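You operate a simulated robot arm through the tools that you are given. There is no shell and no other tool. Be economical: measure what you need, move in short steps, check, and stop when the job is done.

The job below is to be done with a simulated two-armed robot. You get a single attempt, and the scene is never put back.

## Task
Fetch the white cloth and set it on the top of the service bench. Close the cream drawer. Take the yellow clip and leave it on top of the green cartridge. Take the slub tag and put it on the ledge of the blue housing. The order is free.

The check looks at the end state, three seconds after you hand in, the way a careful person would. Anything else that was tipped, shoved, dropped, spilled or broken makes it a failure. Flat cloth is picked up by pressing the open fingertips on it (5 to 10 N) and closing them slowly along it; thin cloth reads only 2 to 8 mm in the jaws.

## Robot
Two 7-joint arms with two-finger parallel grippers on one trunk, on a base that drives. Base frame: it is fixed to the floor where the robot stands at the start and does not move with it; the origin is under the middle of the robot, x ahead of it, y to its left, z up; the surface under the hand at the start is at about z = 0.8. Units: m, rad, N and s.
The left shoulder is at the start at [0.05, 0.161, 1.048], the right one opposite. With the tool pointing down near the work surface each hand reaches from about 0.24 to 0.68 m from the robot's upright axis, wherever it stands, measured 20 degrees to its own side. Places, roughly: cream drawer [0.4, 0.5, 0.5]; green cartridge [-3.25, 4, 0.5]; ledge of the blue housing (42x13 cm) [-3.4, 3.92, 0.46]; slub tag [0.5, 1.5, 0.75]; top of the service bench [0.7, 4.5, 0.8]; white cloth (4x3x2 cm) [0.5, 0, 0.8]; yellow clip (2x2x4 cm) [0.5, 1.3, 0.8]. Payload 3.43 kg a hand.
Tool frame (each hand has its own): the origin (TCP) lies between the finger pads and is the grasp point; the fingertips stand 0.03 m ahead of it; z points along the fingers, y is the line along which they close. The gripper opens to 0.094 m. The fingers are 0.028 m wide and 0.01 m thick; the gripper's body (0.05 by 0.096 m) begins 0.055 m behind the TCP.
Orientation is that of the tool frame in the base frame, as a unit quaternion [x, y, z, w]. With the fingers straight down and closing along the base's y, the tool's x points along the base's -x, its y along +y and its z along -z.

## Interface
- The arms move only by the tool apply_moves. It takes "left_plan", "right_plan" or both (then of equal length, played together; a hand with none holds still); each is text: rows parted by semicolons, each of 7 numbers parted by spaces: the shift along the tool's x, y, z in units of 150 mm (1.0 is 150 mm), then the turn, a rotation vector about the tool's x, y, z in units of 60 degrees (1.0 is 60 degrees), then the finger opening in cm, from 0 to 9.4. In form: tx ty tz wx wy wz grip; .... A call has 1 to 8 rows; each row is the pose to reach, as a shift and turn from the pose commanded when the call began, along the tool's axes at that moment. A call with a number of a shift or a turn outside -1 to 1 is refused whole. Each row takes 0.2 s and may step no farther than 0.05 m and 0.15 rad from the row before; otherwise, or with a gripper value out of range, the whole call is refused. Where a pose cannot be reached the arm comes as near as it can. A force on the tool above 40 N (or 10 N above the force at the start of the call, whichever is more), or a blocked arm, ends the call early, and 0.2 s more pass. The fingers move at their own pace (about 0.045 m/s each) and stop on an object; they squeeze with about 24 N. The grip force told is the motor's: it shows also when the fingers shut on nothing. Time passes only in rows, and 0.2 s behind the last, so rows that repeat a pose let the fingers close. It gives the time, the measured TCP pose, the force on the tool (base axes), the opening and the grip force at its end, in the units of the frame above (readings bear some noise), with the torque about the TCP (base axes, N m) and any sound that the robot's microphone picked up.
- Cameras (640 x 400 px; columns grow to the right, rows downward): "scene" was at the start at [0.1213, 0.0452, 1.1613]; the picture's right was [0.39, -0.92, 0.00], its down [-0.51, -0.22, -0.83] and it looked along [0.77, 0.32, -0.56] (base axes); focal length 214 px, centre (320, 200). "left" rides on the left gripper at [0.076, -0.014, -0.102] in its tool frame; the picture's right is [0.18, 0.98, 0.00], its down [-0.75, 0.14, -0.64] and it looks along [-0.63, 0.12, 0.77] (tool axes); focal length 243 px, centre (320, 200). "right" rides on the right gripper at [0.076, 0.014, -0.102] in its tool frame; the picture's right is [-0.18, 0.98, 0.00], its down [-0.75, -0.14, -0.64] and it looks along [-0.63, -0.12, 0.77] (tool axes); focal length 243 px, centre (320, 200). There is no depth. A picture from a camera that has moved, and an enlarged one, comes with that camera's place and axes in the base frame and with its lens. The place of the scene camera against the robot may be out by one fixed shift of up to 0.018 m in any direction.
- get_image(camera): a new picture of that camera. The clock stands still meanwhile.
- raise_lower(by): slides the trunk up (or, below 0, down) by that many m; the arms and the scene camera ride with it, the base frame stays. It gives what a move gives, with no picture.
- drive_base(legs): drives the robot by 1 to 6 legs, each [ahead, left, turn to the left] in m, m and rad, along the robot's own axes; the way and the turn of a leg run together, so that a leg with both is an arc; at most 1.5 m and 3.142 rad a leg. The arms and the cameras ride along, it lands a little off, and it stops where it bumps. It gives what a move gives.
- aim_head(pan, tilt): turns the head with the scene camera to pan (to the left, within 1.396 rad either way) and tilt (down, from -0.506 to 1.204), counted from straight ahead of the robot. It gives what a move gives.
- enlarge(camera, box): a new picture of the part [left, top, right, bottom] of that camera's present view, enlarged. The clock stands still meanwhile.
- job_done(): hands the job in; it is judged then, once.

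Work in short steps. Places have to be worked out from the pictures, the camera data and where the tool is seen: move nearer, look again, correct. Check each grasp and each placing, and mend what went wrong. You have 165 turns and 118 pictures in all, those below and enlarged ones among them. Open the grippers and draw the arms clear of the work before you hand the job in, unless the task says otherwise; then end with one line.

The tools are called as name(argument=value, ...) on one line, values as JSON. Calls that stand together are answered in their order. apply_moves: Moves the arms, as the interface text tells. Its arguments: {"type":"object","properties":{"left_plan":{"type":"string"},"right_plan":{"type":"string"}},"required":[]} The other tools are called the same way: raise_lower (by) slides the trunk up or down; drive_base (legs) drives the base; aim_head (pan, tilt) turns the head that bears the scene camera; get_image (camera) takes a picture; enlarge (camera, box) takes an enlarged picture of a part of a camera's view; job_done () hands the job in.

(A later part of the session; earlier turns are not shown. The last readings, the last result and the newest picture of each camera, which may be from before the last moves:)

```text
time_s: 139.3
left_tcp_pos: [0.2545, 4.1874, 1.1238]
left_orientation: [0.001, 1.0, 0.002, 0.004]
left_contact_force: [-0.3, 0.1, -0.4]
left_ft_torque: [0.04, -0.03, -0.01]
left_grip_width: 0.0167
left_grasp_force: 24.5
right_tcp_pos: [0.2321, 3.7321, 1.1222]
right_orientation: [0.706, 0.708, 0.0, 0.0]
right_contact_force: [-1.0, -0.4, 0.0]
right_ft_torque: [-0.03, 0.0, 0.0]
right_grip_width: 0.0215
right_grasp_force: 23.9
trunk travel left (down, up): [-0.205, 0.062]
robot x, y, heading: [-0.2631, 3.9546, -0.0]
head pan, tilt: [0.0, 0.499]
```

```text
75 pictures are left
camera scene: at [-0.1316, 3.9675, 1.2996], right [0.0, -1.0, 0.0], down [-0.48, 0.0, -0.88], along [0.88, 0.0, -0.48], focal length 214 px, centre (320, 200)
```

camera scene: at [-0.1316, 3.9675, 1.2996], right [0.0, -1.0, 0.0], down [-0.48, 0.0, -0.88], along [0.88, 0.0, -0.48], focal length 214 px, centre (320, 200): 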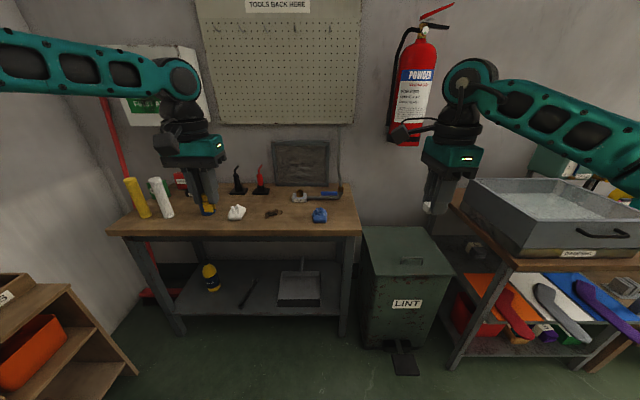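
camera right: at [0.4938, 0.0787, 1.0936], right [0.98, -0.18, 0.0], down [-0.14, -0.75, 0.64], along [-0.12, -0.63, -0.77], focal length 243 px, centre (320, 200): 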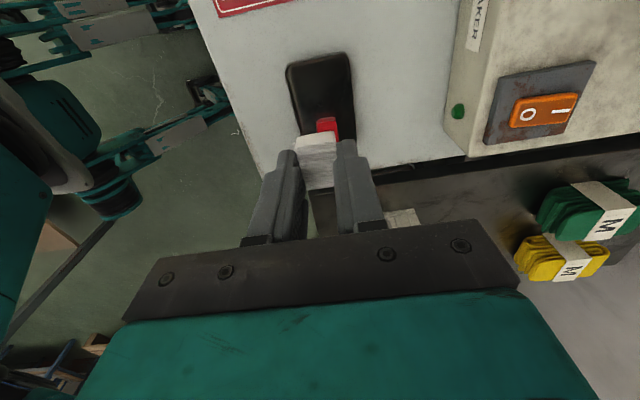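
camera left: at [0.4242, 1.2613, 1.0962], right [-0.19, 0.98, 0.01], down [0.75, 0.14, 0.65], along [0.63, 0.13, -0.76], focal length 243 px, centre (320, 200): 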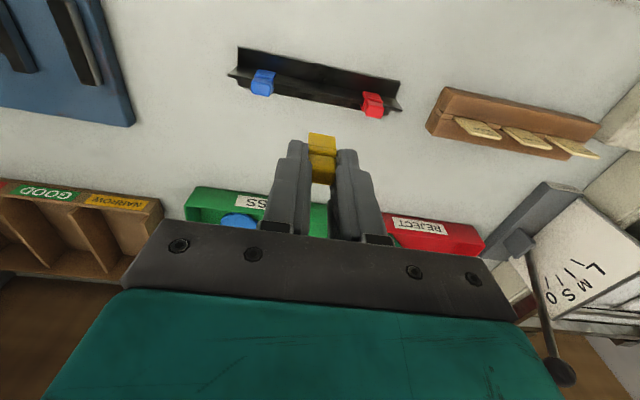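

The service bench top spans x≈0.52–0.95, y≈3.82–4.76, with free space around (0.59, 4.07). The strafe was blocked again, so I'll move off a little and see by what.

drive_base(legs=[[0, -0.03, 0]])

aim_head(pan=1.0, tilt=0.8)

get_image(camera="scene")

```text
time_s: 140.3
left_tcp_pos: [0.2548, 4.1572, 1.1234]
left_orientation: [0.001, 1.0, 0.002, 0.004]
left_contact_force: [-0.2, 0.2, 0.0]
left_ft_torque: [0.02, 0.01, -0.04]
left_grip_width: 0.0163
left_grasp_force: 24.0
right_tcp_pos: [0.2327, 3.7034, 1.1198]
right_orientation: [0.706, 0.708, 0.002, -0.001]
right_contact_force: [0.2, -0.1, -1.0]
right_ft_torque: [0.05, 0.02, 0.01]
right_grip_width: 0.0212
right_grasp_force: 23.6
trunk travel left (down, up): [-0.205, 0.062]
robot x, y, heading: [-0.2604, 3.9286, -0.001]
head pan, tilt: [0.0, 0.499]
```

```text
time_s: 141.5
left_tcp_pos: [0.2545, 4.1578, 1.124]
left_orientation: [0.001, 1.0, 0.002, 0.004]
left_contact_force: [-0.1, 0.0, -0.2]
left_ft_torque: [0.0, -0.05, -0.01]
left_grip_width: 0.0166
left_grasp_force: 24.0
right_tcp_pos: [0.2332, 3.7042, 1.1207]
right_orientation: [0.707, 0.707, 0.0, -0.001]
right_contact_force: [0.4, 0.3, -0.6]
right_ft_torque: [-0.01, 0.0, -0.02]
right_grip_width: 0.0213
right_grasp_force: 23.9
trunk travel left (down, up): [-0.205, 0.062]
robot x, y, heading: [-0.2603, 3.9252, -0.0]
head pan, tilt: [1.0, 0.799]
```

```text
74 pictures are left
camera scene: at [-0.179, 4.0054, 1.2736], right [0.84, -0.54, 0.0], down [-0.39, -0.6, -0.7], along [0.38, 0.59, -0.72], focal length 214 px, centre (320, 200)
```

scene: 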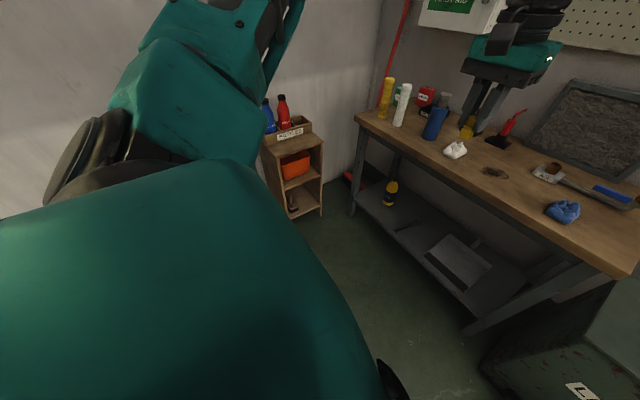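

The blocker is hidden behind the arm (perhaps the wheeled vacuum). Ahead is clear, so I'll go forward to the bench first, then a little left.

drive_base(legs=[[0.33, 0, 0], [0, 0.1, 0]])

get_image(camera="right")

```text
time_s: 144.8
left_tcp_pos: [0.5835, 4.2534, 1.1242]
left_orientation: [0.004, 1.0, 0.002, 0.004]
left_contact_force: [-0.1, 0.6, -0.5]
left_ft_torque: [-0.04, -0.02, 0.02]
left_grip_width: 0.0164
left_grasp_force: 23.7
right_tcp_pos: [0.5588, 3.799, 1.1208]
right_orientation: [0.709, 0.706, 0.0, 0.001]
right_contact_force: [-0.4, -0.3, 0.2]
right_ft_torque: [-0.01, 0.03, 0.02]
right_grip_width: 0.0215
right_grasp_force: 24.6
trunk travel left (down, up): [-0.205, 0.062]
robot x, y, heading: [0.0623, 4.0234, -0.007]
head pan, tilt: [1.0, 0.799]
```

```text
73 pictures are left
camera right: at [0.5734, 3.8757, 1.2235], right [0.98, -0.19, 0.0], down [-0.14, -0.75, 0.64], along [-0.12, -0.63, -0.77], focal length 243 px, centre (320, 200)
```

right: 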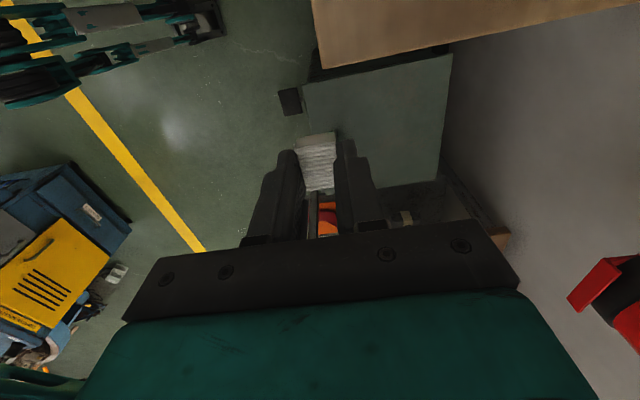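

Now I'll move the right hand over the free spot at (0.59, 4.065), with the left hand moving aside.

apply_moves(left_plan="0 0.2 0 0 0 0 0.8; 0 0.4 0 0 0 0 0.8; 0 0.6 0 0 0 0 0.8; 0 0.8 0 0 0 0 0.8; 0 0.8 0 0 0 0 0.8; 0 0.8 0 0 0 0 0.8", right_plan="0 0 0 0 0 0 0.5; 0.2 0.05 0 0 0 0 0.5; 0.4 0.1 0 0 0 0 0.5; 0.6 0.15 0 0 0 0 0.5; 0.8 0.2 0 0 0 0 0.5; 1 0.2 0 0 0 0 0.5")

apply_moves(right_plan="0.2 0 0 0 0 0 0.5; 0.4 0 0 0 0 0 0.5; 0.6 0 0 0 0 0 0.5; 0.77 0 0 0 0 0 0.5; 0.77 0 0 0 0 0 0.5")

raise_lower(by=-0.13)

get_image(camera="right")

```text
time_s: 146.2
left_tcp_pos: [0.5844, 4.3747, 1.1243]
left_orientation: [0.005, 1.0, 0.003, 0.004]
left_contact_force: [0.1, -0.2, 1.4]
left_ft_torque: [-0.03, 0.02, -0.03]
left_grip_width: 0.0168
left_grasp_force: 23.7
right_tcp_pos: [0.5912, 3.9502, 1.1185]
right_orientation: [0.709, 0.705, -0.001, 0.0]
right_contact_force: [0.4, -0.9, 0.1]
right_ft_torque: [0.01, -0.01, 0.0]
right_grip_width: 0.0216
right_grasp_force: 23.7
trunk travel left (down, up): [-0.205, 0.062]
robot x, y, heading: [0.0666, 4.0271, -0.011]
head pan, tilt: [1.0, 0.799]
```

```text
time_s: 147.4
left_tcp_pos: [0.5856, 4.373, 1.1235]
left_orientation: [0.004, 1.0, 0.002, 0.004]
left_contact_force: [0.3, -0.2, -0.6]
left_ft_torque: [0.0, 0.0, -0.01]
left_grip_width: 0.0164
left_grasp_force: 23.9
right_tcp_pos: [0.5887, 4.0654, 1.1196]
right_orientation: [0.709, 0.705, 0.0, -0.001]
right_contact_force: [0.2, 0.3, -0.2]
right_ft_torque: [0.02, 0.01, -0.01]
right_grip_width: 0.0217
right_grasp_force: 23.8
trunk travel left (down, up): [-0.205, 0.062]
robot x, y, heading: [0.062, 4.0231, -0.008]
head pan, tilt: [1.0, 0.799]
```

```text
time_s: 149.0
left_tcp_pos: [0.5855, 4.3736, 0.9945]
left_orientation: [0.004, 1.0, 0.003, 0.003]
left_contact_force: [0.6, -0.4, 0.8]
left_ft_torque: [0.0, -0.02, 0.03]
left_grip_width: 0.0168
left_grasp_force: 24.1
right_tcp_pos: [0.5884, 4.0654, 0.9886]
right_orientation: [0.709, 0.705, 0.0, -0.001]
right_contact_force: [-0.6, 0.4, -0.3]
right_ft_torque: [-0.01, -0.01, 0.01]
right_grip_width: 0.0217
right_grasp_force: 23.7
trunk travel left (down, up): [-0.075, 0.192]
robot x, y, heading: [0.0627, 4.022, -0.01]
head pan, tilt: [1.0, 0.799]
```

```text
72 pictures are left
camera right: at [0.6037, 4.1409, 1.0916], right [0.98, -0.19, 0.0], down [-0.14, -0.75, 0.64], along [-0.12, -0.63, -0.77], focal length 243 px, centre (320, 200)
```

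right: 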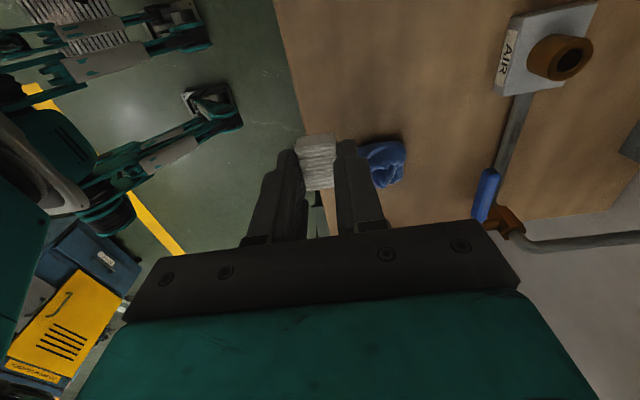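

The bench edge is at x≈0.555, so I'll aim about 3 cm farther in, checking with the head camera first.

aim_head(pan=0.15, tilt=0.8)

get_image(camera="scene")

```text
time_s: 150.2
left_tcp_pos: [0.5851, 4.3741, 0.9939]
left_orientation: [0.004, 1.0, 0.003, 0.003]
left_contact_force: [-0.4, 0.5, -0.5]
left_ft_torque: [0.02, 0.0, 0.0]
left_grip_width: 0.0165
left_grasp_force: 24.2
right_tcp_pos: [0.5892, 4.0649, 0.9888]
right_orientation: [0.709, 0.705, -0.001, 0.0]
right_contact_force: [-0.2, 0.1, -0.3]
right_ft_torque: [-0.01, 0.01, -0.01]
right_grip_width: 0.0217
right_grasp_force: 23.7
trunk travel left (down, up): [-0.075, 0.192]
robot x, y, heading: [0.0655, 4.0263, -0.005]
head pan, tilt: [0.15, 0.799]
```

```text
71 pictures are left
camera scene: at [0.1847, 4.0472, 1.1436], right [0.14, -0.99, 0.0], down [-0.71, -0.1, -0.7], along [0.69, 0.1, -0.72], focal length 214 px, centre (320, 200)
```

scene: 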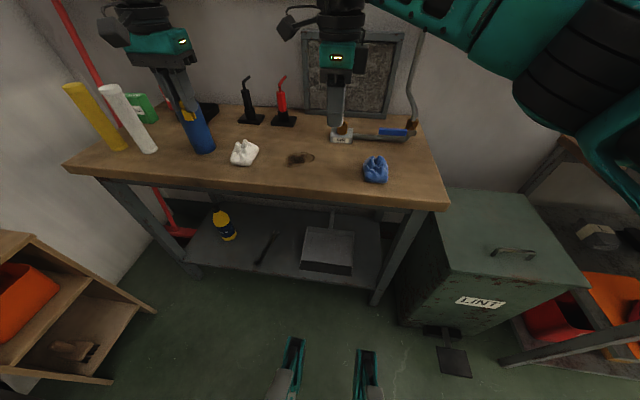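

The spot at (0.615, 4.06) is free. I'll move in and lower to z≈0.85.

apply_moves(right_plan="0 0.1 0.1 0 0 0 0.5; -0.02 0.19 0.25 0 0 0 0.5; -0.02 0.19 0.4 0 0 0 0.5; -0.02 0.19 0.6 0 0 0 0.5; -0.02 0.19 0.8 0 0 0 0.5; -0.02 0.19 0.92 0 0 0 0.5")

get_image(camera="scene")

```text
time_s: 151.6
left_tcp_pos: [0.5862, 4.3743, 0.9942]
left_orientation: [0.004, 1.0, 0.002, 0.003]
left_contact_force: [1.0, -0.2, -0.1]
left_ft_torque: [0.03, 0.02, 0.02]
left_grip_width: 0.0164
left_grasp_force: 24.1
right_tcp_pos: [0.6161, 4.0604, 0.8494]
right_orientation: [0.709, 0.706, 0.0, 0.0]
right_contact_force: [-0.2, 0.3, 0.2]
right_ft_torque: [0.01, -0.02, 0.0]
right_grip_width: 0.0214
right_grasp_force: 23.6
trunk travel left (down, up): [-0.075, 0.192]
robot x, y, heading: [0.0696, 4.0243, -0.01]
head pan, tilt: [0.15, 0.799]
```

```text
70 pictures are left
camera scene: at [0.1847, 4.0472, 1.1436], right [0.14, -0.99, 0.0], down [-0.71, -0.1, -0.7], along [0.69, 0.1, -0.72], focal length 214 px, centre (320, 200)
```

scene: 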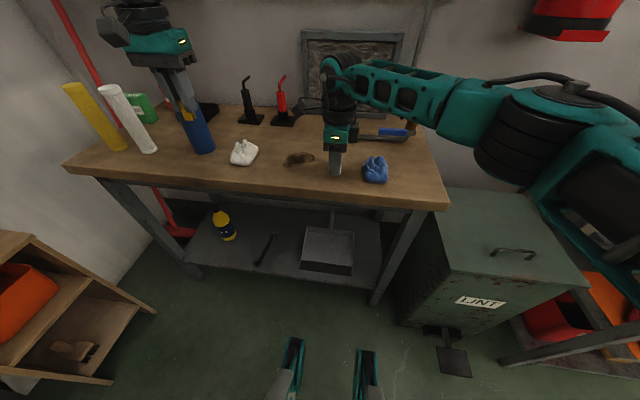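

Nearly down. I'll lower by millimetres until contact.

apply_moves(right_plan="0 0 0.02 0 0 0 0.5; 0 0 0.04 0 0 0 0.5; 0 0 0.055 0 0 0 0.5; 0 0 0.055 0 0 0 0.5")

enlarge(camera="right", box=[200, 90, 440, 240])

```text
time_s: 152.6
left_tcp_pos: [0.5859, 4.372, 0.9932]
left_orientation: [0.005, 1.0, 0.003, 0.004]
left_contact_force: [0.2, 0.3, -0.6]
left_ft_torque: [0.03, -0.01, 0.0]
left_grip_width: 0.0164
left_grasp_force: 24.3
right_tcp_pos: [0.6157, 4.062, 0.842]
right_orientation: [0.709, 0.706, -0.001, 0.0]
right_contact_force: [0.1, -0.6, -0.6]
right_ft_torque: [-0.03, 0.0, 0.0]
right_grip_width: 0.0219
right_grasp_force: 23.9
trunk travel left (down, up): [-0.075, 0.192]
robot x, y, heading: [0.0662, 4.0252, -0.008]
head pan, tilt: [0.15, 0.799]
```

```text
2.67 times, centred on (320, 165) of right
camera zoom: at [0.6313, 4.1374, 0.945], right [0.98, -0.19, 0.0], down [-0.14, -0.75, 0.64], along [-0.12, -0.63, -0.77], focal length 647 px, centre (320, 293)
```

zoom: 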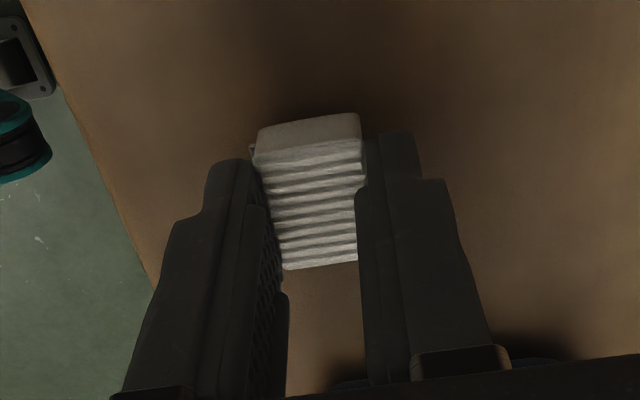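

No contact yet, so I'll go down another 6 mm.

apply_moves(right_plan="0 0 0.01 0 0 0 0.5; 0 0 0.02 0 0 0 0.5; 0 0 0.03 0 0 0 0.5; 0 0 0.04 0 0 0 0.5; 0 0 0.04 0 0 0 0.5")

```text
time_s: 153.8
left_tcp_pos: [0.5855, 4.3734, 0.994]
left_orientation: [0.004, 1.0, 0.002, 0.004]
left_contact_force: [0.5, -0.5, -0.5]
left_ft_torque: [-0.01, -0.01, 0.01]
left_grip_width: 0.0164
left_grasp_force: 23.7
right_tcp_pos: [0.6172, 4.0605, 0.8357]
right_orientation: [0.709, 0.705, 0.0, -0.001]
right_contact_force: [0.1, -0.2, 0.4]
right_ft_torque: [-0.01, -0.04, -0.01]
right_grip_width: 0.0215
right_grasp_force: 24.0
trunk travel left (down, up): [-0.075, 0.192]
robot x, y, heading: [0.0685, 4.0229, -0.006]
head pan, tilt: [0.15, 0.799]
```

apply_moves(right_plan="0 0 0.01 0 0 0 0.5; 0 0 0.02 0 0 0 0.5; 0 0 0.03 0 0 0 0.5; 0 0 0.04 0 0 0 0.5; 0 0 0.04 0 0 0 0.5")

enlarge(camera="right", box=[200, 90, 440, 240])

```text
time_s: 155.0
left_tcp_pos: [0.5854, 4.3744, 0.9955]
left_orientation: [0.004, 1.0, 0.002, 0.004]
left_contact_force: [0.3, -0.7, -0.9]
left_ft_torque: [-0.02, 0.02, -0.01]
left_grip_width: 0.0166
left_grasp_force: 23.3
right_tcp_pos: [0.6191, 4.0605, 0.8325]
right_orientation: [0.709, 0.706, 0.001, 0.001]
right_contact_force: [-0.3, 0.1, 15.1]
right_ft_torque: [0.02, 0.0, -0.01]
right_grip_width: 0.0215
right_grasp_force: 24.2
trunk travel left (down, up): [-0.075, 0.192]
robot x, y, heading: [0.066, 4.0214, -0.004]
head pan, tilt: [0.15, 0.799]
```

```text
2.67 times, centred on (320, 165) of right
camera zoom: at [0.6322, 4.1372, 0.9357], right [0.98, -0.19, 0.0], down [-0.15, -0.75, 0.64], along [-0.12, -0.63, -0.77], focal length 647 px, centre (320, 293)
```

zoom: 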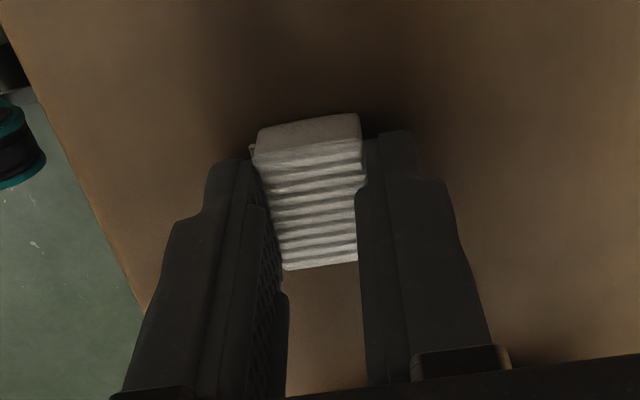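

Contact at 15 N: the cloth rests on the bench. I'll ease up 1.5 mm, release slowly, and lift away.

apply_moves(right_plan="0 0 -0.01 0 0 0 1.8; 0 0 -0.01 0 0 0 2.4; 0 0 -0.01 0 0 0 3; 0 0 -0.01 0 0 0 3.6; 0 0 -0.1 0 0 0 3.8; 0 0 -0.3 0 0 0 3.8; 0 0 -0.6 0 0 0 3.8; 0 0 -0.9 0 0 0 3.8")

enlarge(camera="right", box=[200, 40, 440, 190])

```text
time_s: 156.8
left_tcp_pos: [0.586, 4.3744, 0.9941]
left_orientation: [0.004, 1.0, 0.002, 0.004]
left_contact_force: [0.1, 0.4, -0.3]
left_ft_torque: [0.0, 0.0, 0.01]
left_grip_width: 0.0166
left_grasp_force: 24.0
right_tcp_pos: [0.6148, 4.0631, 0.968]
right_orientation: [0.708, 0.706, -0.001, 0.0]
right_contact_force: [-0.6, -0.2, -0.6]
right_ft_torque: [0.0, 0.0, 0.0]
right_grip_width: 0.0382
right_grasp_force: 0.0
trunk travel left (down, up): [-0.075, 0.192]
robot x, y, heading: [0.0668, 4.0256, -0.004]
head pan, tilt: [0.15, 0.799]
```

```text
2.67 times, centred on (320, 115) of right
camera zoom: at [0.6288, 4.1406, 1.0703], right [0.98, -0.19, 0.0], down [-0.14, -0.75, 0.64], along [-0.12, -0.63, -0.77], focal length 647 px, centre (320, 427)
```

zoom: 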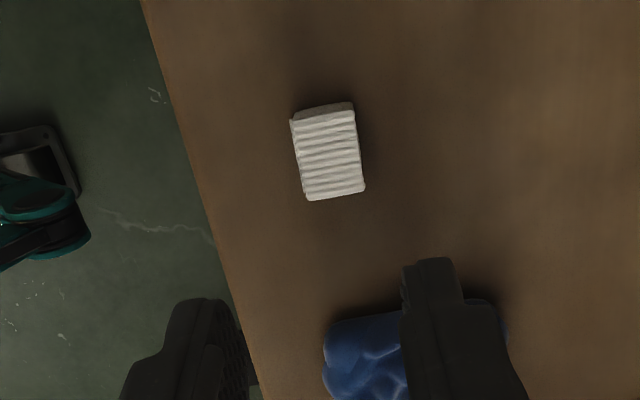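

Cloth placed well. Now back for the SLUB tag with the right hand: raise the trunk, back out, and return along the aisle.

raise_lower(by=0.13)

drive_base(legs=[[-0.34, 0, 0], [0, -1.2, 0], [-0.27, -0.2, 0], [0, -1.05, 0]])

aim_head(pan=0.0, tilt=0.45)

get_image(camera="scene")

```text
time_s: 158.4
left_tcp_pos: [0.5869, 4.374, 1.1233]
left_orientation: [0.004, 1.0, 0.003, 0.004]
left_contact_force: [0.6, -1.1, -1.3]
left_ft_torque: [0.03, -0.01, 0.0]
left_grip_width: 0.0163
left_grasp_force: 24.1
right_tcp_pos: [0.6149, 4.0639, 1.097]
right_orientation: [0.708, 0.706, -0.001, 0.0]
right_contact_force: [0.5, 0.3, -0.3]
right_ft_torque: [-0.02, -0.01, 0.01]
right_grip_width: 0.0379
right_grasp_force: 0.1
trunk travel left (down, up): [-0.205, 0.062]
robot x, y, heading: [0.0669, 4.0283, -0.004]
head pan, tilt: [0.15, 0.799]
```

```text
time_s: 159.4
left_tcp_pos: [0.5454, 4.3728, 1.1249]
left_orientation: [0.005, 1.0, 0.003, 0.004]
left_contact_force: [0.3, -0.5, -0.1]
left_ft_torque: [0.02, -0.01, -0.03]
left_grip_width: 0.0166
left_grasp_force: 23.9
right_tcp_pos: [0.575, 4.0639, 1.0969]
right_orientation: [0.709, 0.705, 0.0, 0.0]
right_contact_force: [0.0, 0.2, 0.2]
right_ft_torque: [0.01, -0.03, -0.03]
right_grip_width: 0.0381
right_grasp_force: 0.0
trunk travel left (down, up): [-0.205, 0.062]
robot x, y, heading: [0.0287, 4.0251, -0.005]
head pan, tilt: [0.15, 0.799]
stopped in leg 1: the robot was blocked; the commanded pose is now the measured one
```

```text
time_s: 160.2
left_tcp_pos: [0.5471, 4.3732, 1.1243]
left_orientation: [0.005, 1.0, 0.002, 0.003]
left_contact_force: [-0.6, 0.4, 0.1]
left_ft_torque: [-0.02, -0.01, 0.0]
left_grip_width: 0.0169
left_grasp_force: 24.4
right_tcp_pos: [0.5766, 4.0639, 1.0951]
right_orientation: [0.709, 0.705, -0.001, -0.001]
right_contact_force: [0.5, -0.2, 0.3]
right_ft_torque: [0.01, -0.05, 0.01]
right_grip_width: 0.038
right_grasp_force: 0.0
trunk travel left (down, up): [-0.205, 0.062]
robot x, y, heading: [0.0233, 4.0207, -0.005]
head pan, tilt: [0.0, 0.45]
```

```text
66 pictures are left
camera scene: at [0.1579, 4.0352, 1.304], right [-0.01, -1.0, 0.0], down [-0.44, 0.0, -0.9], along [0.9, -0.01, -0.44], focal length 214 px, centre (320, 200)
```

scene: 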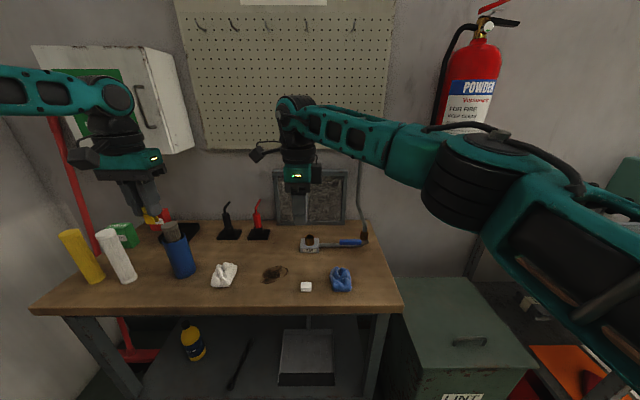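

The blocker behind-left is likely the raised drain grate. I'll go back the way I came: right 0.11, then back, then along the aisle.

drive_base(legs=[[0.02, 0, 0], [0, -0.14, 0], [-0.32, 0, 0], [0, -1.05, 0], [-0.27, -0.2, 0], [0, -1.05, 0]])

get_image(camera="scene")

```text
time_s: 184.3
left_tcp_pos: [-0.0514, 1.9544, 1.1242]
left_orientation: [0.005, 1.0, 0.003, 0.004]
left_contact_force: [-0.4, 0.0, -0.5]
left_ft_torque: [-0.05, 0.02, 0.01]
left_grip_width: 0.0164
left_grasp_force: 24.1
right_tcp_pos: [-0.0215, 1.6452, 1.0956]
right_orientation: [0.709, 0.705, 0.0, 0.0]
right_contact_force: [0.6, -0.3, -0.1]
right_ft_torque: [0.01, -0.01, 0.0]
right_grip_width: 0.0381
right_grasp_force: 0.1
trunk travel left (down, up): [-0.205, 0.062]
robot x, y, heading: [-0.5709, 1.6049, -0.009]
head pan, tilt: [0.0, 0.45]
```

```text
65 pictures are left
camera scene: at [-0.4407, 1.616, 1.3041], right [-0.01, -1.0, 0.0], down [-0.44, 0.0, -0.9], along [0.9, -0.01, -0.44], focal length 214 px, centre (320, 200)
```

scene: 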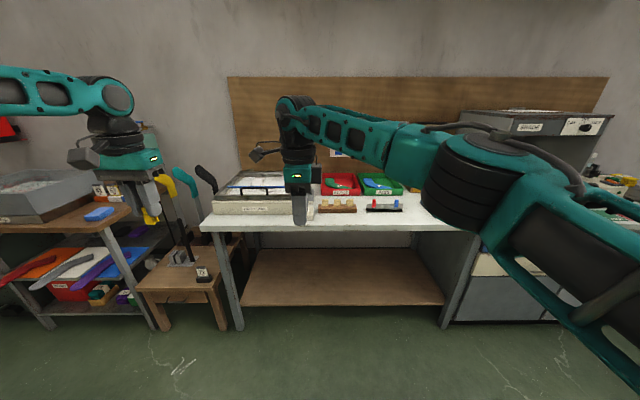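

I'm back by the bench. I'll drive in to bring the tag in front of the right hand.

drive_base(legs=[[0, -0.08, 0.009], [0.56, 0, 0]])

apply_moves(right_plan="-0.2 -0.1 0 0 0 0 5; -0.4 -0.2 0 0 0 0 5; -0.6 -0.4 0 0 0 0 6; -0.6 -0.4 0 0 0 0 6")

get_image(camera="right")

aim_head(pan=0.0, tilt=0.7)

get_image(camera="scene")

```text
time_s: 188.5
left_tcp_pos: [0.5134, 1.8662, 1.1231]
left_orientation: [0.01, 1.0, 0.002, 0.003]
left_contact_force: [0.1, 1.1, -0.1]
left_ft_torque: [-0.01, -0.02, -0.01]
left_grip_width: 0.0167
left_grasp_force: 24.2
right_tcp_pos: [0.5403, 1.5544, 1.0956]
right_orientation: [0.713, 0.701, 0.0, -0.001]
right_contact_force: [-0.3, -0.2, -0.2]
right_ft_torque: [-0.01, 0.0, -0.01]
right_grip_width: 0.0378
right_grasp_force: 0.0
trunk travel left (down, up): [-0.205, 0.062]
robot x, y, heading: [-0.0068, 1.5233, -0.013]
head pan, tilt: [0.0, 0.45]
```

```text
time_s: 189.5
left_tcp_pos: [0.5132, 1.8661, 1.1223]
left_orientation: [0.01, 1.0, 0.003, 0.003]
left_contact_force: [-0.2, 0.5, 0.4]
left_ft_torque: [-0.03, 0.0, -0.01]
left_grip_width: 0.0163
left_grasp_force: 23.8
right_tcp_pos: [0.481, 1.4659, 1.097]
right_orientation: [0.712, 0.702, 0.0, 0.0]
right_contact_force: [-0.4, 0.3, 0.4]
right_ft_torque: [-0.01, -0.01, 0.02]
right_grip_width: 0.0598
right_grasp_force: 0.1
trunk travel left (down, up): [-0.205, 0.062]
robot x, y, heading: [-0.0101, 1.5197, -0.018]
head pan, tilt: [0.0, 0.45]
```

```text
64 pictures are left
camera right: at [0.4962, 1.5432, 1.1991], right [0.98, -0.2, 0.0], down [-0.15, -0.75, 0.64], along [-0.13, -0.63, -0.77], focal length 243 px, centre (320, 200)
```

right: 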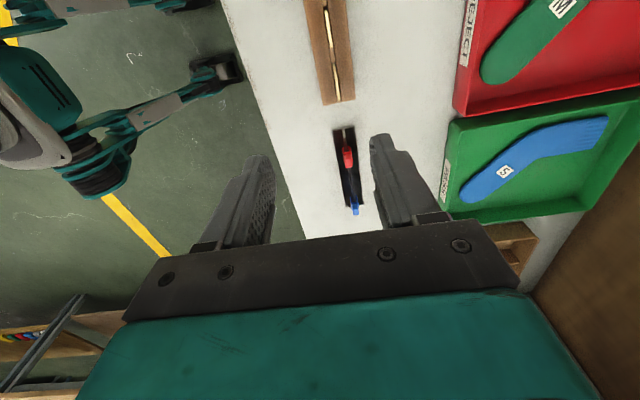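

```text
time_s: 190.3
left_tcp_pos: [0.5126, 1.865, 1.1233]
left_orientation: [0.009, 1.0, 0.002, 0.003]
left_contact_force: [-0.2, 0.6, -0.6]
left_ft_torque: [0.02, 0.04, 0.01]
left_grip_width: 0.0168
left_grasp_force: 24.4
right_tcp_pos: [0.4812, 1.4667, 1.097]
right_orientation: [0.713, 0.702, 0.001, 0.0]
right_contact_force: [0.0, -0.3, 0.9]
right_ft_torque: [0.02, 0.02, -0.02]
right_grip_width: 0.0601
right_grasp_force: 0.0
trunk travel left (down, up): [-0.205, 0.062]
robot x, y, heading: [-0.0083, 1.517, -0.017]
head pan, tilt: [0.0, 0.7]
```

```text
63 pictures are left
camera scene: at [0.115, 1.5304, 1.2819], right [-0.02, -1.0, 0.0], down [-0.64, 0.01, -0.77], along [0.77, -0.01, -0.64], focal length 214 px, centre (320, 200)
```

scene: 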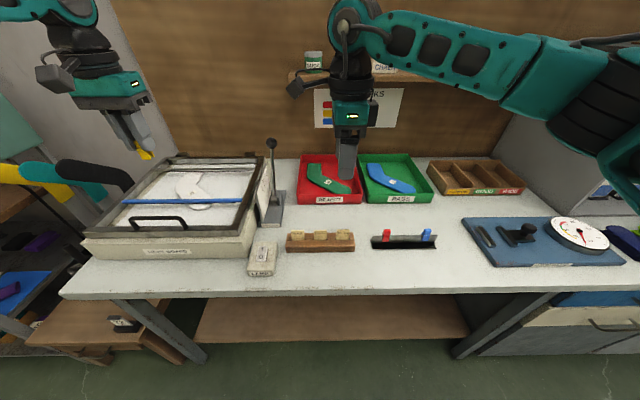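

Zoom on the tag block.

enlarge(camera="scene", box=[272, 212, 368, 272])

enlarge(camera="right", box=[272, 0, 432, 100])

```text
6.67 times, centred on (320, 242) of scene
camera zoom: at [0.115, 1.5304, 1.2819], right [-0.02, -1.0, 0.0], down [-0.64, 0.01, -0.77], along [0.77, -0.01, -0.64], focal length 1430 px, centre (320, -80)
```

zoom: 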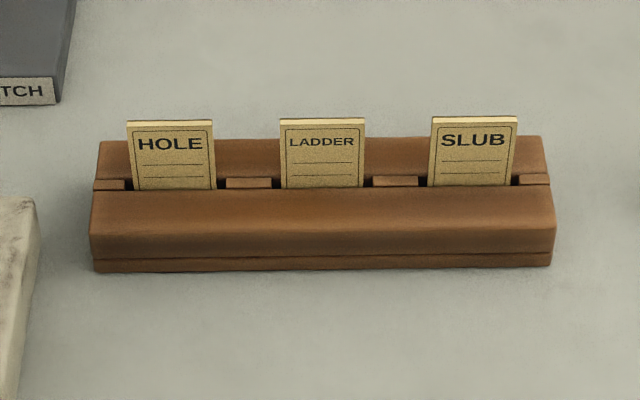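

```text
4.00 times, centred on (352, 50) of right
camera zoom: at [0.4964, 1.5429, 1.1992], right [0.98, -0.2, 0.0], down [-0.15, -0.75, 0.64], along [-0.13, -0.63, -0.77], focal length 970 px, centre (192, 800)
```

zoom: 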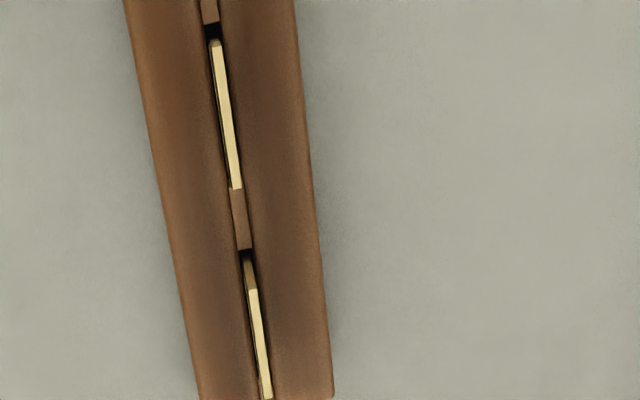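

The SLUB card stands in the slot, thin in x: centre about (0.499, 1.462), top z≈0.86. I'll lower the trunk and check from closer.

raise_lower(by=-0.13)

apply_moves(right_plan="0 0.06 0.1 0 0 0 5; -0.02 0.12 0.2 0 0 0 4; -0.02 0.12 0.33 0 0 0 4; -0.02 0.12 0.33 0 0 0 4")

get_image(camera="right")

enlarge(camera="scene", box=[232, 140, 424, 260])

```text
time_s: 191.9
left_tcp_pos: [0.5138, 1.8653, 0.9942]
left_orientation: [0.009, 1.0, 0.002, 0.003]
left_contact_force: [0.2, -0.5, -0.6]
left_ft_torque: [0.02, 0.02, 0.0]
left_grip_width: 0.0168
left_grasp_force: 23.5
right_tcp_pos: [0.4807, 1.4673, 0.9658]
right_orientation: [0.713, 0.702, 0.0, 0.0]
right_contact_force: [0.0, 0.7, -0.1]
right_ft_torque: [-0.03, 0.02, 0.0]
right_grip_width: 0.0599
right_grasp_force: 0.1
trunk travel left (down, up): [-0.075, 0.192]
robot x, y, heading: [-0.0101, 1.5201, -0.019]
head pan, tilt: [0.0, 0.7]
```

```text
time_s: 192.9
left_tcp_pos: [0.515, 1.8653, 0.9947]
left_orientation: [0.01, 1.0, 0.003, 0.003]
left_contact_force: [0.5, -0.3, 0.0]
left_ft_torque: [0.02, 0.02, 0.01]
left_grip_width: 0.0165
left_grasp_force: 23.9
right_tcp_pos: [0.4981, 1.4638, 0.9186]
right_orientation: [0.712, 0.702, 0.0, 0.0]
right_contact_force: [-0.6, -0.3, 0.2]
right_ft_torque: [-0.01, -0.01, 0.02]
right_grip_width: 0.0401
right_grasp_force: 0.0
trunk travel left (down, up): [-0.075, 0.192]
robot x, y, heading: [-0.0086, 1.5229, -0.015]
head pan, tilt: [0.0, 0.7]
```

```text
60 pictures are left
camera right: at [0.5145, 1.5396, 1.0209], right [0.98, -0.2, 0.0], down [-0.15, -0.75, 0.64], along [-0.13, -0.63, -0.77], focal length 243 px, centre (320, 200)
```

right: 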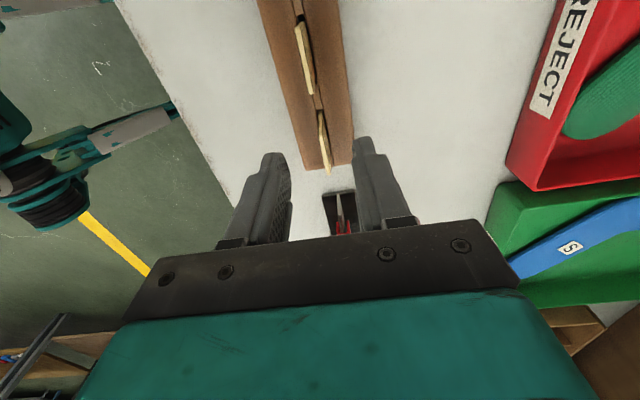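

```text
3.33 times, centred on (328, 200) of scene
camera zoom: at [0.115, 1.5304, 1.1519], right [-0.02, -1.0, 0.0], down [-0.64, 0.01, -0.76], along [0.76, -0.01, -0.64], focal length 715 px, centre (293, 200)
```

zoom: 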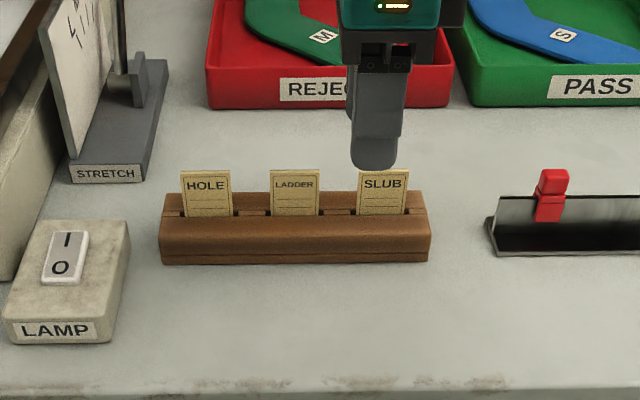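

Shift about 5 mm toward −y and 3 mm +x, then descend so the tips reach z≈0.828 astride the card.

apply_moves(right_plan="-0.033 0.023 0.1 0 0 0 3.5; -0.033 0.023 0.2 0 0 0 3.5; -0.033 0.023 0.3 0 0 0 3.5; -0.033 0.023 0.36 0 0 0 3.5; -0.033 0.023 0.39 0 0 0 3.5")

get_image(camera="right")

enlarge(camera="scene", box=[272, 150, 400, 230])

```text
time_s: 194.1
left_tcp_pos: [0.5144, 1.8655, 0.9933]
left_orientation: [0.009, 1.0, 0.002, 0.004]
left_contact_force: [0.3, -0.1, -0.5]
left_ft_torque: [0.03, 0.0, 0.0]
left_grip_width: 0.0168
left_grasp_force: 23.7
right_tcp_pos: [0.5031, 1.459, 0.859]
right_orientation: [0.713, 0.701, 0.0, -0.001]
right_contact_force: [0.0, 0.5, 0.5]
right_ft_torque: [-0.02, -0.01, -0.01]
right_grip_width: 0.0351
right_grasp_force: 0.1
trunk travel left (down, up): [-0.075, 0.192]
robot x, y, heading: [-0.0119, 1.5219, -0.018]
head pan, tilt: [0.0, 0.7]
```

```text
58 pictures are left
camera right: at [0.5189, 1.5348, 0.9621], right [0.98, -0.2, 0.0], down [-0.15, -0.75, 0.64], along [-0.13, -0.63, -0.77], focal length 243 px, centre (320, 200)
```

right: 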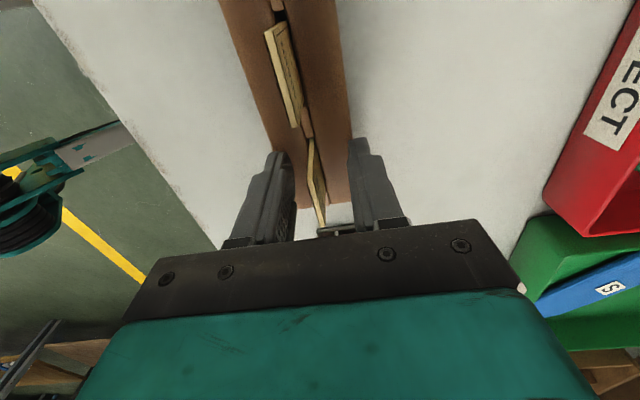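

```text
5.00 times, centred on (336, 190) of scene
camera zoom: at [0.115, 1.5304, 1.1519], right [-0.02, -1.0, 0.0], down [-0.64, 0.01, -0.76], along [0.76, -0.01, -0.64], focal length 1072 px, centre (240, 250)
```

zoom: 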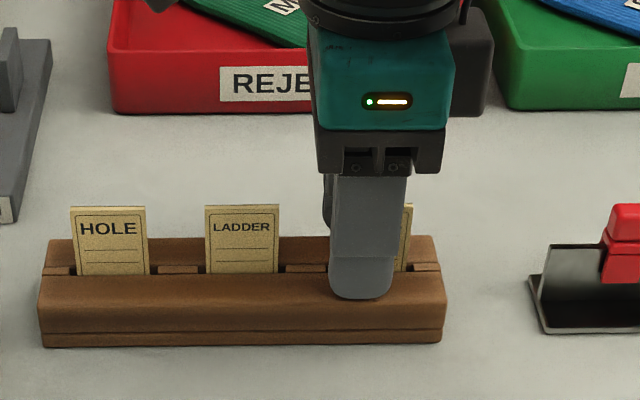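

The finger covers the card with a 5 mm offset. I'll shift 4 mm more and close.

apply_moves(right_plan="-0.027 0 0 0 0 0 3.5; -0.027 0 0 0 0 0 2.5; -0.027 0 0 0 0 0 1.5; -0.027 0 0 0 0 0 0.8; -0.027 0 0 0 0 0 0; -0.027 0 0 0 0 0 0; -0.027 0 0 0 0 0 0")

enlarge(camera="right", box=[200, 90, 440, 240])

```text
time_s: 195.7
left_tcp_pos: [0.514, 1.865, 0.9937]
left_orientation: [0.009, 1.0, 0.003, 0.003]
left_contact_force: [0.0, 0.0, 0.2]
left_ft_torque: [0.02, 0.0, -0.03]
left_grip_width: 0.0167
left_grasp_force: 24.1
right_tcp_pos: [0.5019, 1.4547, 0.8591]
right_orientation: [0.713, 0.701, 0.0, -0.001]
right_contact_force: [-1.3, 0.4, -0.6]
right_ft_torque: [0.0, 0.05, 0.05]
right_grip_width: 0.0042
right_grasp_force: 23.8
trunk travel left (down, up): [-0.075, 0.192]
robot x, y, heading: [-0.0096, 1.5218, -0.014]
head pan, tilt: [0.0, 0.7]
```

```text
2.67 times, centred on (320, 165) of right
camera zoom: at [0.518, 1.5311, 0.9621], right [0.98, -0.2, 0.0], down [-0.15, -0.75, 0.64], along [-0.13, -0.63, -0.77], focal length 647 px, centre (320, 293)
```

zoom: 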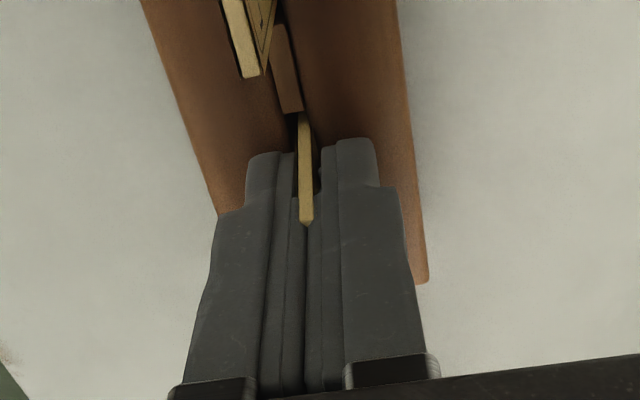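

Gripped at 4.2 mm. I'll lift straight up slowly.

apply_moves(right_plan="0 0 -0.05 0 0 0 0; 0 0 -0.1 0 0 0 0; 0 0 -0.2 0 0 0 0; 0 0 -0.35 0 0 0 0; 0 0 -0.55 0 0 0 0; 0 0 -0.8 0 0 0 0; 0 0 -1 0 0 0 0")

get_image(camera="right")

get_image(camera="scene")

```text
time_s: 197.3
left_tcp_pos: [0.5137, 1.8654, 0.9942]
left_orientation: [0.009, 1.0, 0.002, 0.004]
left_contact_force: [0.0, -0.4, 0.1]
left_ft_torque: [-0.02, -0.04, -0.02]
left_grip_width: 0.0163
left_grasp_force: 23.9
right_tcp_pos: [0.5018, 1.4558, 1.0099]
right_orientation: [0.712, 0.702, 0.0, 0.001]
right_contact_force: [-0.6, 0.3, -0.7]
right_ft_torque: [0.0, 0.0, 0.01]
right_grip_width: 0.0039
right_grasp_force: 24.4
trunk travel left (down, up): [-0.075, 0.192]
robot x, y, heading: [-0.0103, 1.517, -0.016]
head pan, tilt: [0.0, 0.7]
```

```text
55 pictures are left
camera right: at [0.5177, 1.5315, 1.1128], right [0.98, -0.2, 0.0], down [-0.15, -0.75, 0.64], along [-0.13, -0.63, -0.77], focal length 243 px, centre (320, 200)
```

right: 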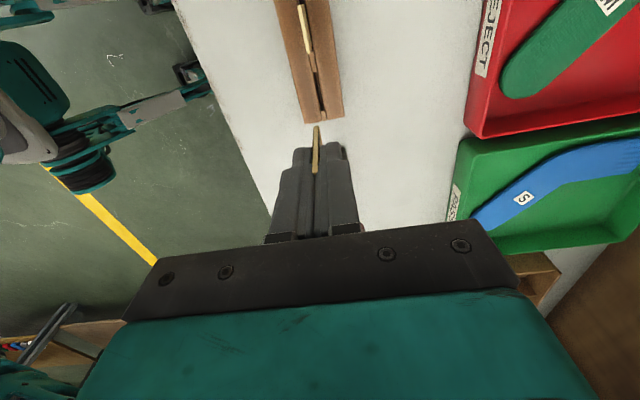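

```text
54 pictures are left
camera scene: at [0.1149, 1.5304, 1.1519], right [-0.02, -1.0, 0.0], down [-0.64, 0.01, -0.77], along [0.77, -0.01, -0.64], focal length 214 px, centre (320, 200)
```

scene: 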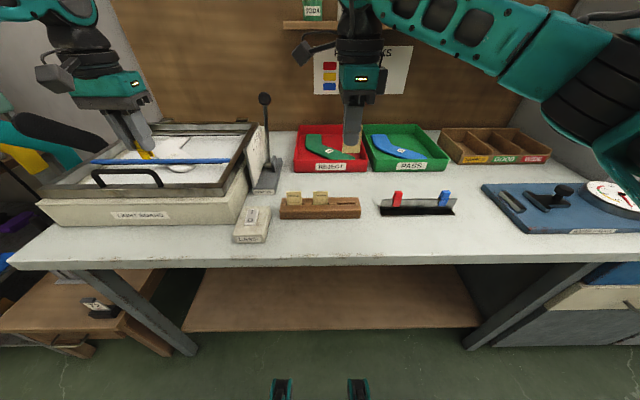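

Tag held. Raise the trunk a bit, back out to the aisle, turn left, and look toward the blue housing.

raise_lower(by=0.1)

drive_base(legs=[[-0.7, 0, 0], [0, 0, 1.57]])

aim_head(pan=0.75, tilt=0.25)

get_image(camera="scene")

```text
time_s: 198.6
left_tcp_pos: [0.5133, 1.8664, 1.0937]
left_orientation: [0.01, 1.0, 0.003, 0.003]
left_contact_force: [-1.0, 0.3, 0.6]
left_ft_torque: [-0.01, 0.02, 0.01]
left_grip_width: 0.0166
left_grasp_force: 23.8
right_tcp_pos: [0.5031, 1.4545, 1.1092]
right_orientation: [0.713, 0.701, 0.0, -0.002]
right_contact_force: [0.3, -0.2, -0.3]
right_ft_torque: [-0.02, 0.0, 0.01]
right_grip_width: 0.0039
right_grasp_force: 23.9
trunk travel left (down, up): [-0.175, 0.092]
robot x, y, heading: [-0.0116, 1.523, -0.016]
head pan, tilt: [0.0, 0.7]
```

```text
time_s: 206.4
left_tcp_pos: [-1.081, 2.0342, 1.0938]
left_orientation: [0.72, -0.694, -0.004, -0.001]
left_contact_force: [1.0, 0.7, 0.1]
left_ft_torque: [-0.01, 0.02, -0.02]
left_grip_width: 0.0166
left_grasp_force: 23.9
right_tcp_pos: [-0.6709, 2.0457, 1.1098]
right_orientation: [-0.02, 1.0, -0.001, 0.0]
right_contact_force: [-0.1, 0.2, 0.5]
right_ft_torque: [0.0, 0.04, 0.03]
right_grip_width: 0.004
right_grasp_force: 24.1
trunk travel left (down, up): [-0.175, 0.092]
robot x, y, heading: [-0.7092, 1.5313, 1.613]
head pan, tilt: [0.0, 0.7]
```

```text
time_s: 207.5
left_tcp_pos: [-1.0807, 2.0342, 1.0934]
left_orientation: [0.72, -0.694, -0.005, 0.0]
left_contact_force: [0.0, -0.1, -0.1]
left_ft_torque: [-0.02, 0.01, -0.01]
left_grip_width: 0.0166
left_grasp_force: 24.0
right_tcp_pos: [-0.6716, 2.0448, 1.1097]
right_orientation: [-0.02, 1.0, 0.0, 0.0]
right_contact_force: [0.1, 0.1, 0.3]
right_ft_torque: [0.03, 0.02, 0.0]
right_grip_width: 0.0041
right_grasp_force: 24.1
trunk travel left (down, up): [-0.175, 0.092]
robot x, y, heading: [-0.7084, 1.526, 1.609]
head pan, tilt: [0.75, 0.25]
```

```text
53 pictures are left
camera scene: at [-0.777, 1.6465, 1.2927], right [0.7, 0.71, 0.0], down [0.18, -0.17, -0.97], along [-0.69, 0.68, -0.25], focal length 214 px, centre (320, 200)
```

scene: 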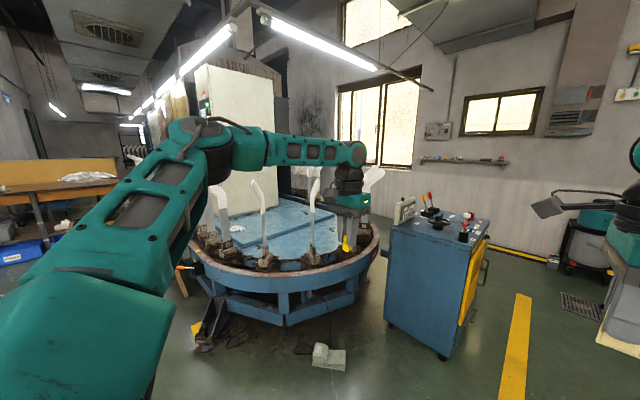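

Zooming into the direction of the blue housing, near pixel (307,195).

enlarge(camera="scene", box=[180, 130, 420, 280])

```text
2.67 times, centred on (300, 205) of scene
camera zoom: at [-0.777, 1.6465, 1.2927], right [0.7, 0.71, 0.0], down [0.18, -0.17, -0.97], along [-0.69, 0.68, -0.25], focal length 572 px, centre (373, 187)
```

zoom: 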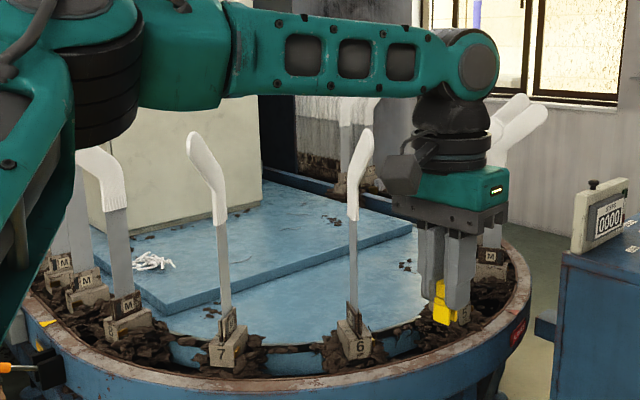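

The housing is hidden behind the oval line. I'll turn to face −x and look west to find the way around.

drive_base(legs=[[-0.2, 0, 0], [0, 0, 1.53]])

aim_head(pan=-0.3, tilt=0.25)

get_image(camera="scene")

```text
time_s: 212.9
left_tcp_pos: [-1.2017, 0.9539, 1.0938]
left_orientation: [1.0, 0.021, -0.003, 0.003]
left_contact_force: [0.0, -0.3, 0.0]
left_ft_torque: [0.01, 0.0, -0.01]
left_grip_width: 0.0163
left_grasp_force: 23.9
right_tcp_pos: [-1.215, 1.3624, 1.11]
right_orientation: [0.723, -0.69, 0.0, 0.0]
right_contact_force: [0.2, -0.2, -0.5]
right_ft_torque: [0.0, 0.01, 0.0]
right_grip_width: 0.0041
right_grasp_force: 24.2
trunk travel left (down, up): [-0.175, 0.092]
robot x, y, heading: [-0.7027, 1.3293, -3.096]
head pan, tilt: [0.75, 0.25]
```

```text
time_s: 214.2
left_tcp_pos: [-1.2021, 0.9531, 1.0933]
left_orientation: [1.0, 0.021, -0.004, 0.003]
left_contact_force: [-0.5, 0.2, 0.0]
left_ft_torque: [0.0, 0.02, 0.01]
left_grip_width: 0.0164
left_grasp_force: 24.4
right_tcp_pos: [-1.2165, 1.3635, 1.11]
right_orientation: [0.723, -0.691, 0.0, 0.0]
right_contact_force: [0.2, -0.1, 0.1]
right_ft_torque: [-0.02, 0.0, 0.01]
right_grip_width: 0.004
right_grasp_force: 24.1
trunk travel left (down, up): [-0.175, 0.092]
robot x, y, heading: [-0.7022, 1.3293, -3.098]
head pan, tilt: [-0.3, 0.25]
```

```text
51 pictures are left
camera scene: at [-0.8313, 1.3607, 1.2927], right [0.25, 0.97, 0.0], down [0.24, -0.06, -0.97], along [-0.94, 0.24, -0.25], focal length 214 px, centre (320, 200)
```

scene: 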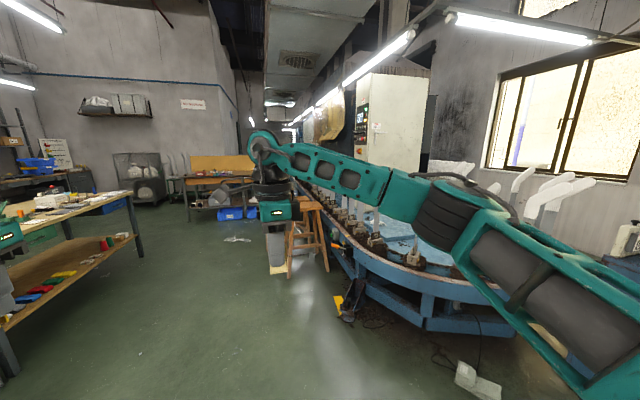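

The line runs far west, so the housing must be reached from the north. The blocked spots fit a base radius of ~0.375 m with an object on the grate at (-0.19, 4.33) and the cabinet at x<-0.96. A diagonal between them is passable, so I'll drive facing +x.

raise_lower(by=0.08)

drive_base(legs=[[0, 0, 3.098], [0.26, 0, 0], [0, 1.3, 0], [0, 0.9, 0]])

aim_head(pan=1.39, tilt=0.4)

get_image(camera="scene")

```text
time_s: 215.4
left_tcp_pos: [-1.2007, 0.9531, 1.1739]
left_orientation: [1.0, 0.021, -0.003, 0.003]
left_contact_force: [0.7, -0.9, -0.3]
left_ft_torque: [-0.03, -0.03, 0.0]
left_grip_width: 0.0167
left_grasp_force: 24.4
right_tcp_pos: [-1.216, 1.363, 1.1898]
right_orientation: [0.724, -0.69, 0.001, -0.001]
right_contact_force: [0.2, 0.1, -1.1]
right_ft_torque: [0.0, -0.03, -0.03]
right_grip_width: 0.0042
right_grasp_force: 24.3
trunk travel left (down, up): [-0.255, 0.012]
robot x, y, heading: [-0.6985, 1.3268, -3.098]
head pan, tilt: [-0.3, 0.25]
```

```text
time_s: 239.4
left_tcp_pos: [-0.1224, 3.373, 1.1732]
left_orientation: [-0.055, 0.998, 0.004, 0.003]
left_contact_force: [0.0, -0.3, -0.8]
left_ft_torque: [-0.03, -0.01, 0.0]
left_grip_width: 0.0164
left_grasp_force: 23.9
right_tcp_pos: [-0.0818, 2.9648, 1.1889]
right_orientation: [0.665, 0.747, 0.0, 0.001]
right_contact_force: [0.0, 0.2, -0.3]
right_ft_torque: [0.04, 0.03, -0.05]
right_grip_width: 0.0041
right_grasp_force: 23.8
trunk travel left (down, up): [-0.255, 0.012]
robot x, y, heading: [-0.5977, 2.9666, 0.109]
head pan, tilt: [-0.3, 0.25]
stopped in leg 4: the robot was blocked; the commanded pose is now the measured one
```

```text
time_s: 241.1
left_tcp_pos: [-0.1223, 3.3753, 1.1727]
left_orientation: [-0.055, 0.998, 0.002, 0.004]
left_contact_force: [-0.2, 0.1, 0.1]
left_ft_torque: [0.02, -0.02, 0.03]
left_grip_width: 0.0163
left_grasp_force: 24.3
right_tcp_pos: [-0.0825, 2.9648, 1.189]
right_orientation: [0.665, 0.746, 0.0, 0.0]
right_contact_force: [-0.7, 0.4, -0.6]
right_ft_torque: [0.02, 0.0, 0.01]
right_grip_width: 0.004
right_grasp_force: 24.5
trunk travel left (down, up): [-0.255, 0.012]
robot x, y, heading: [-0.6004, 2.9657, 0.108]
head pan, tilt: [1.389, 0.4]
```

```text
50 pictures are left
camera scene: at [-0.5528, 3.0727, 1.3587], right [1.0, -0.07, 0.0], down [-0.03, -0.39, -0.92], along [0.06, 0.92, -0.39], focal length 214 px, centre (320, 200)
```

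scene: 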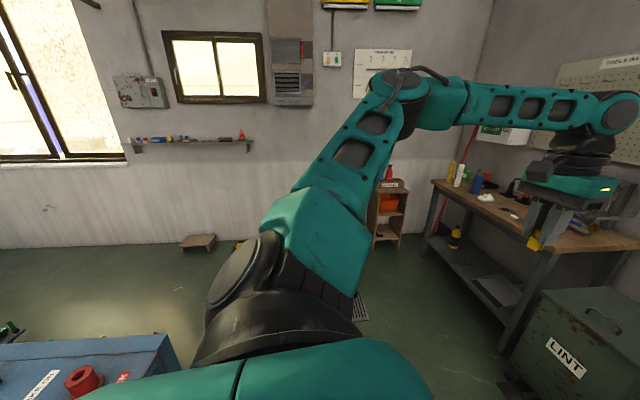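

Heading drift brought me against the cabinet. I'll straighten, move to x≈-0.40, continue left, then go diagonally northwest.

drive_base(legs=[[0.02, -0.05, -0.108], [0.18, 0, 0], [0, 0.72, 0]])

```text
time_s: 249.7
left_tcp_pos: [0.1067, 4.0052, 1.1737]
left_orientation: [-0.013, 1.0, 0.002, 0.004]
left_contact_force: [0.6, 0.7, -0.7]
left_ft_torque: [0.02, -0.03, 0.03]
left_grip_width: 0.0166
left_grasp_force: 23.3
right_tcp_pos: [0.1107, 3.5937, 1.1891]
right_orientation: [0.698, 0.716, 0.0, -0.001]
right_contact_force: [-0.5, 0.9, 0.6]
right_ft_torque: [0.0, 0.0, 0.02]
right_grip_width: 0.004
right_grasp_force: 24.3
trunk travel left (down, up): [-0.255, 0.012]
robot x, y, heading: [-0.4015, 3.6378, 0.024]
head pan, tilt: [1.389, 0.4]
```

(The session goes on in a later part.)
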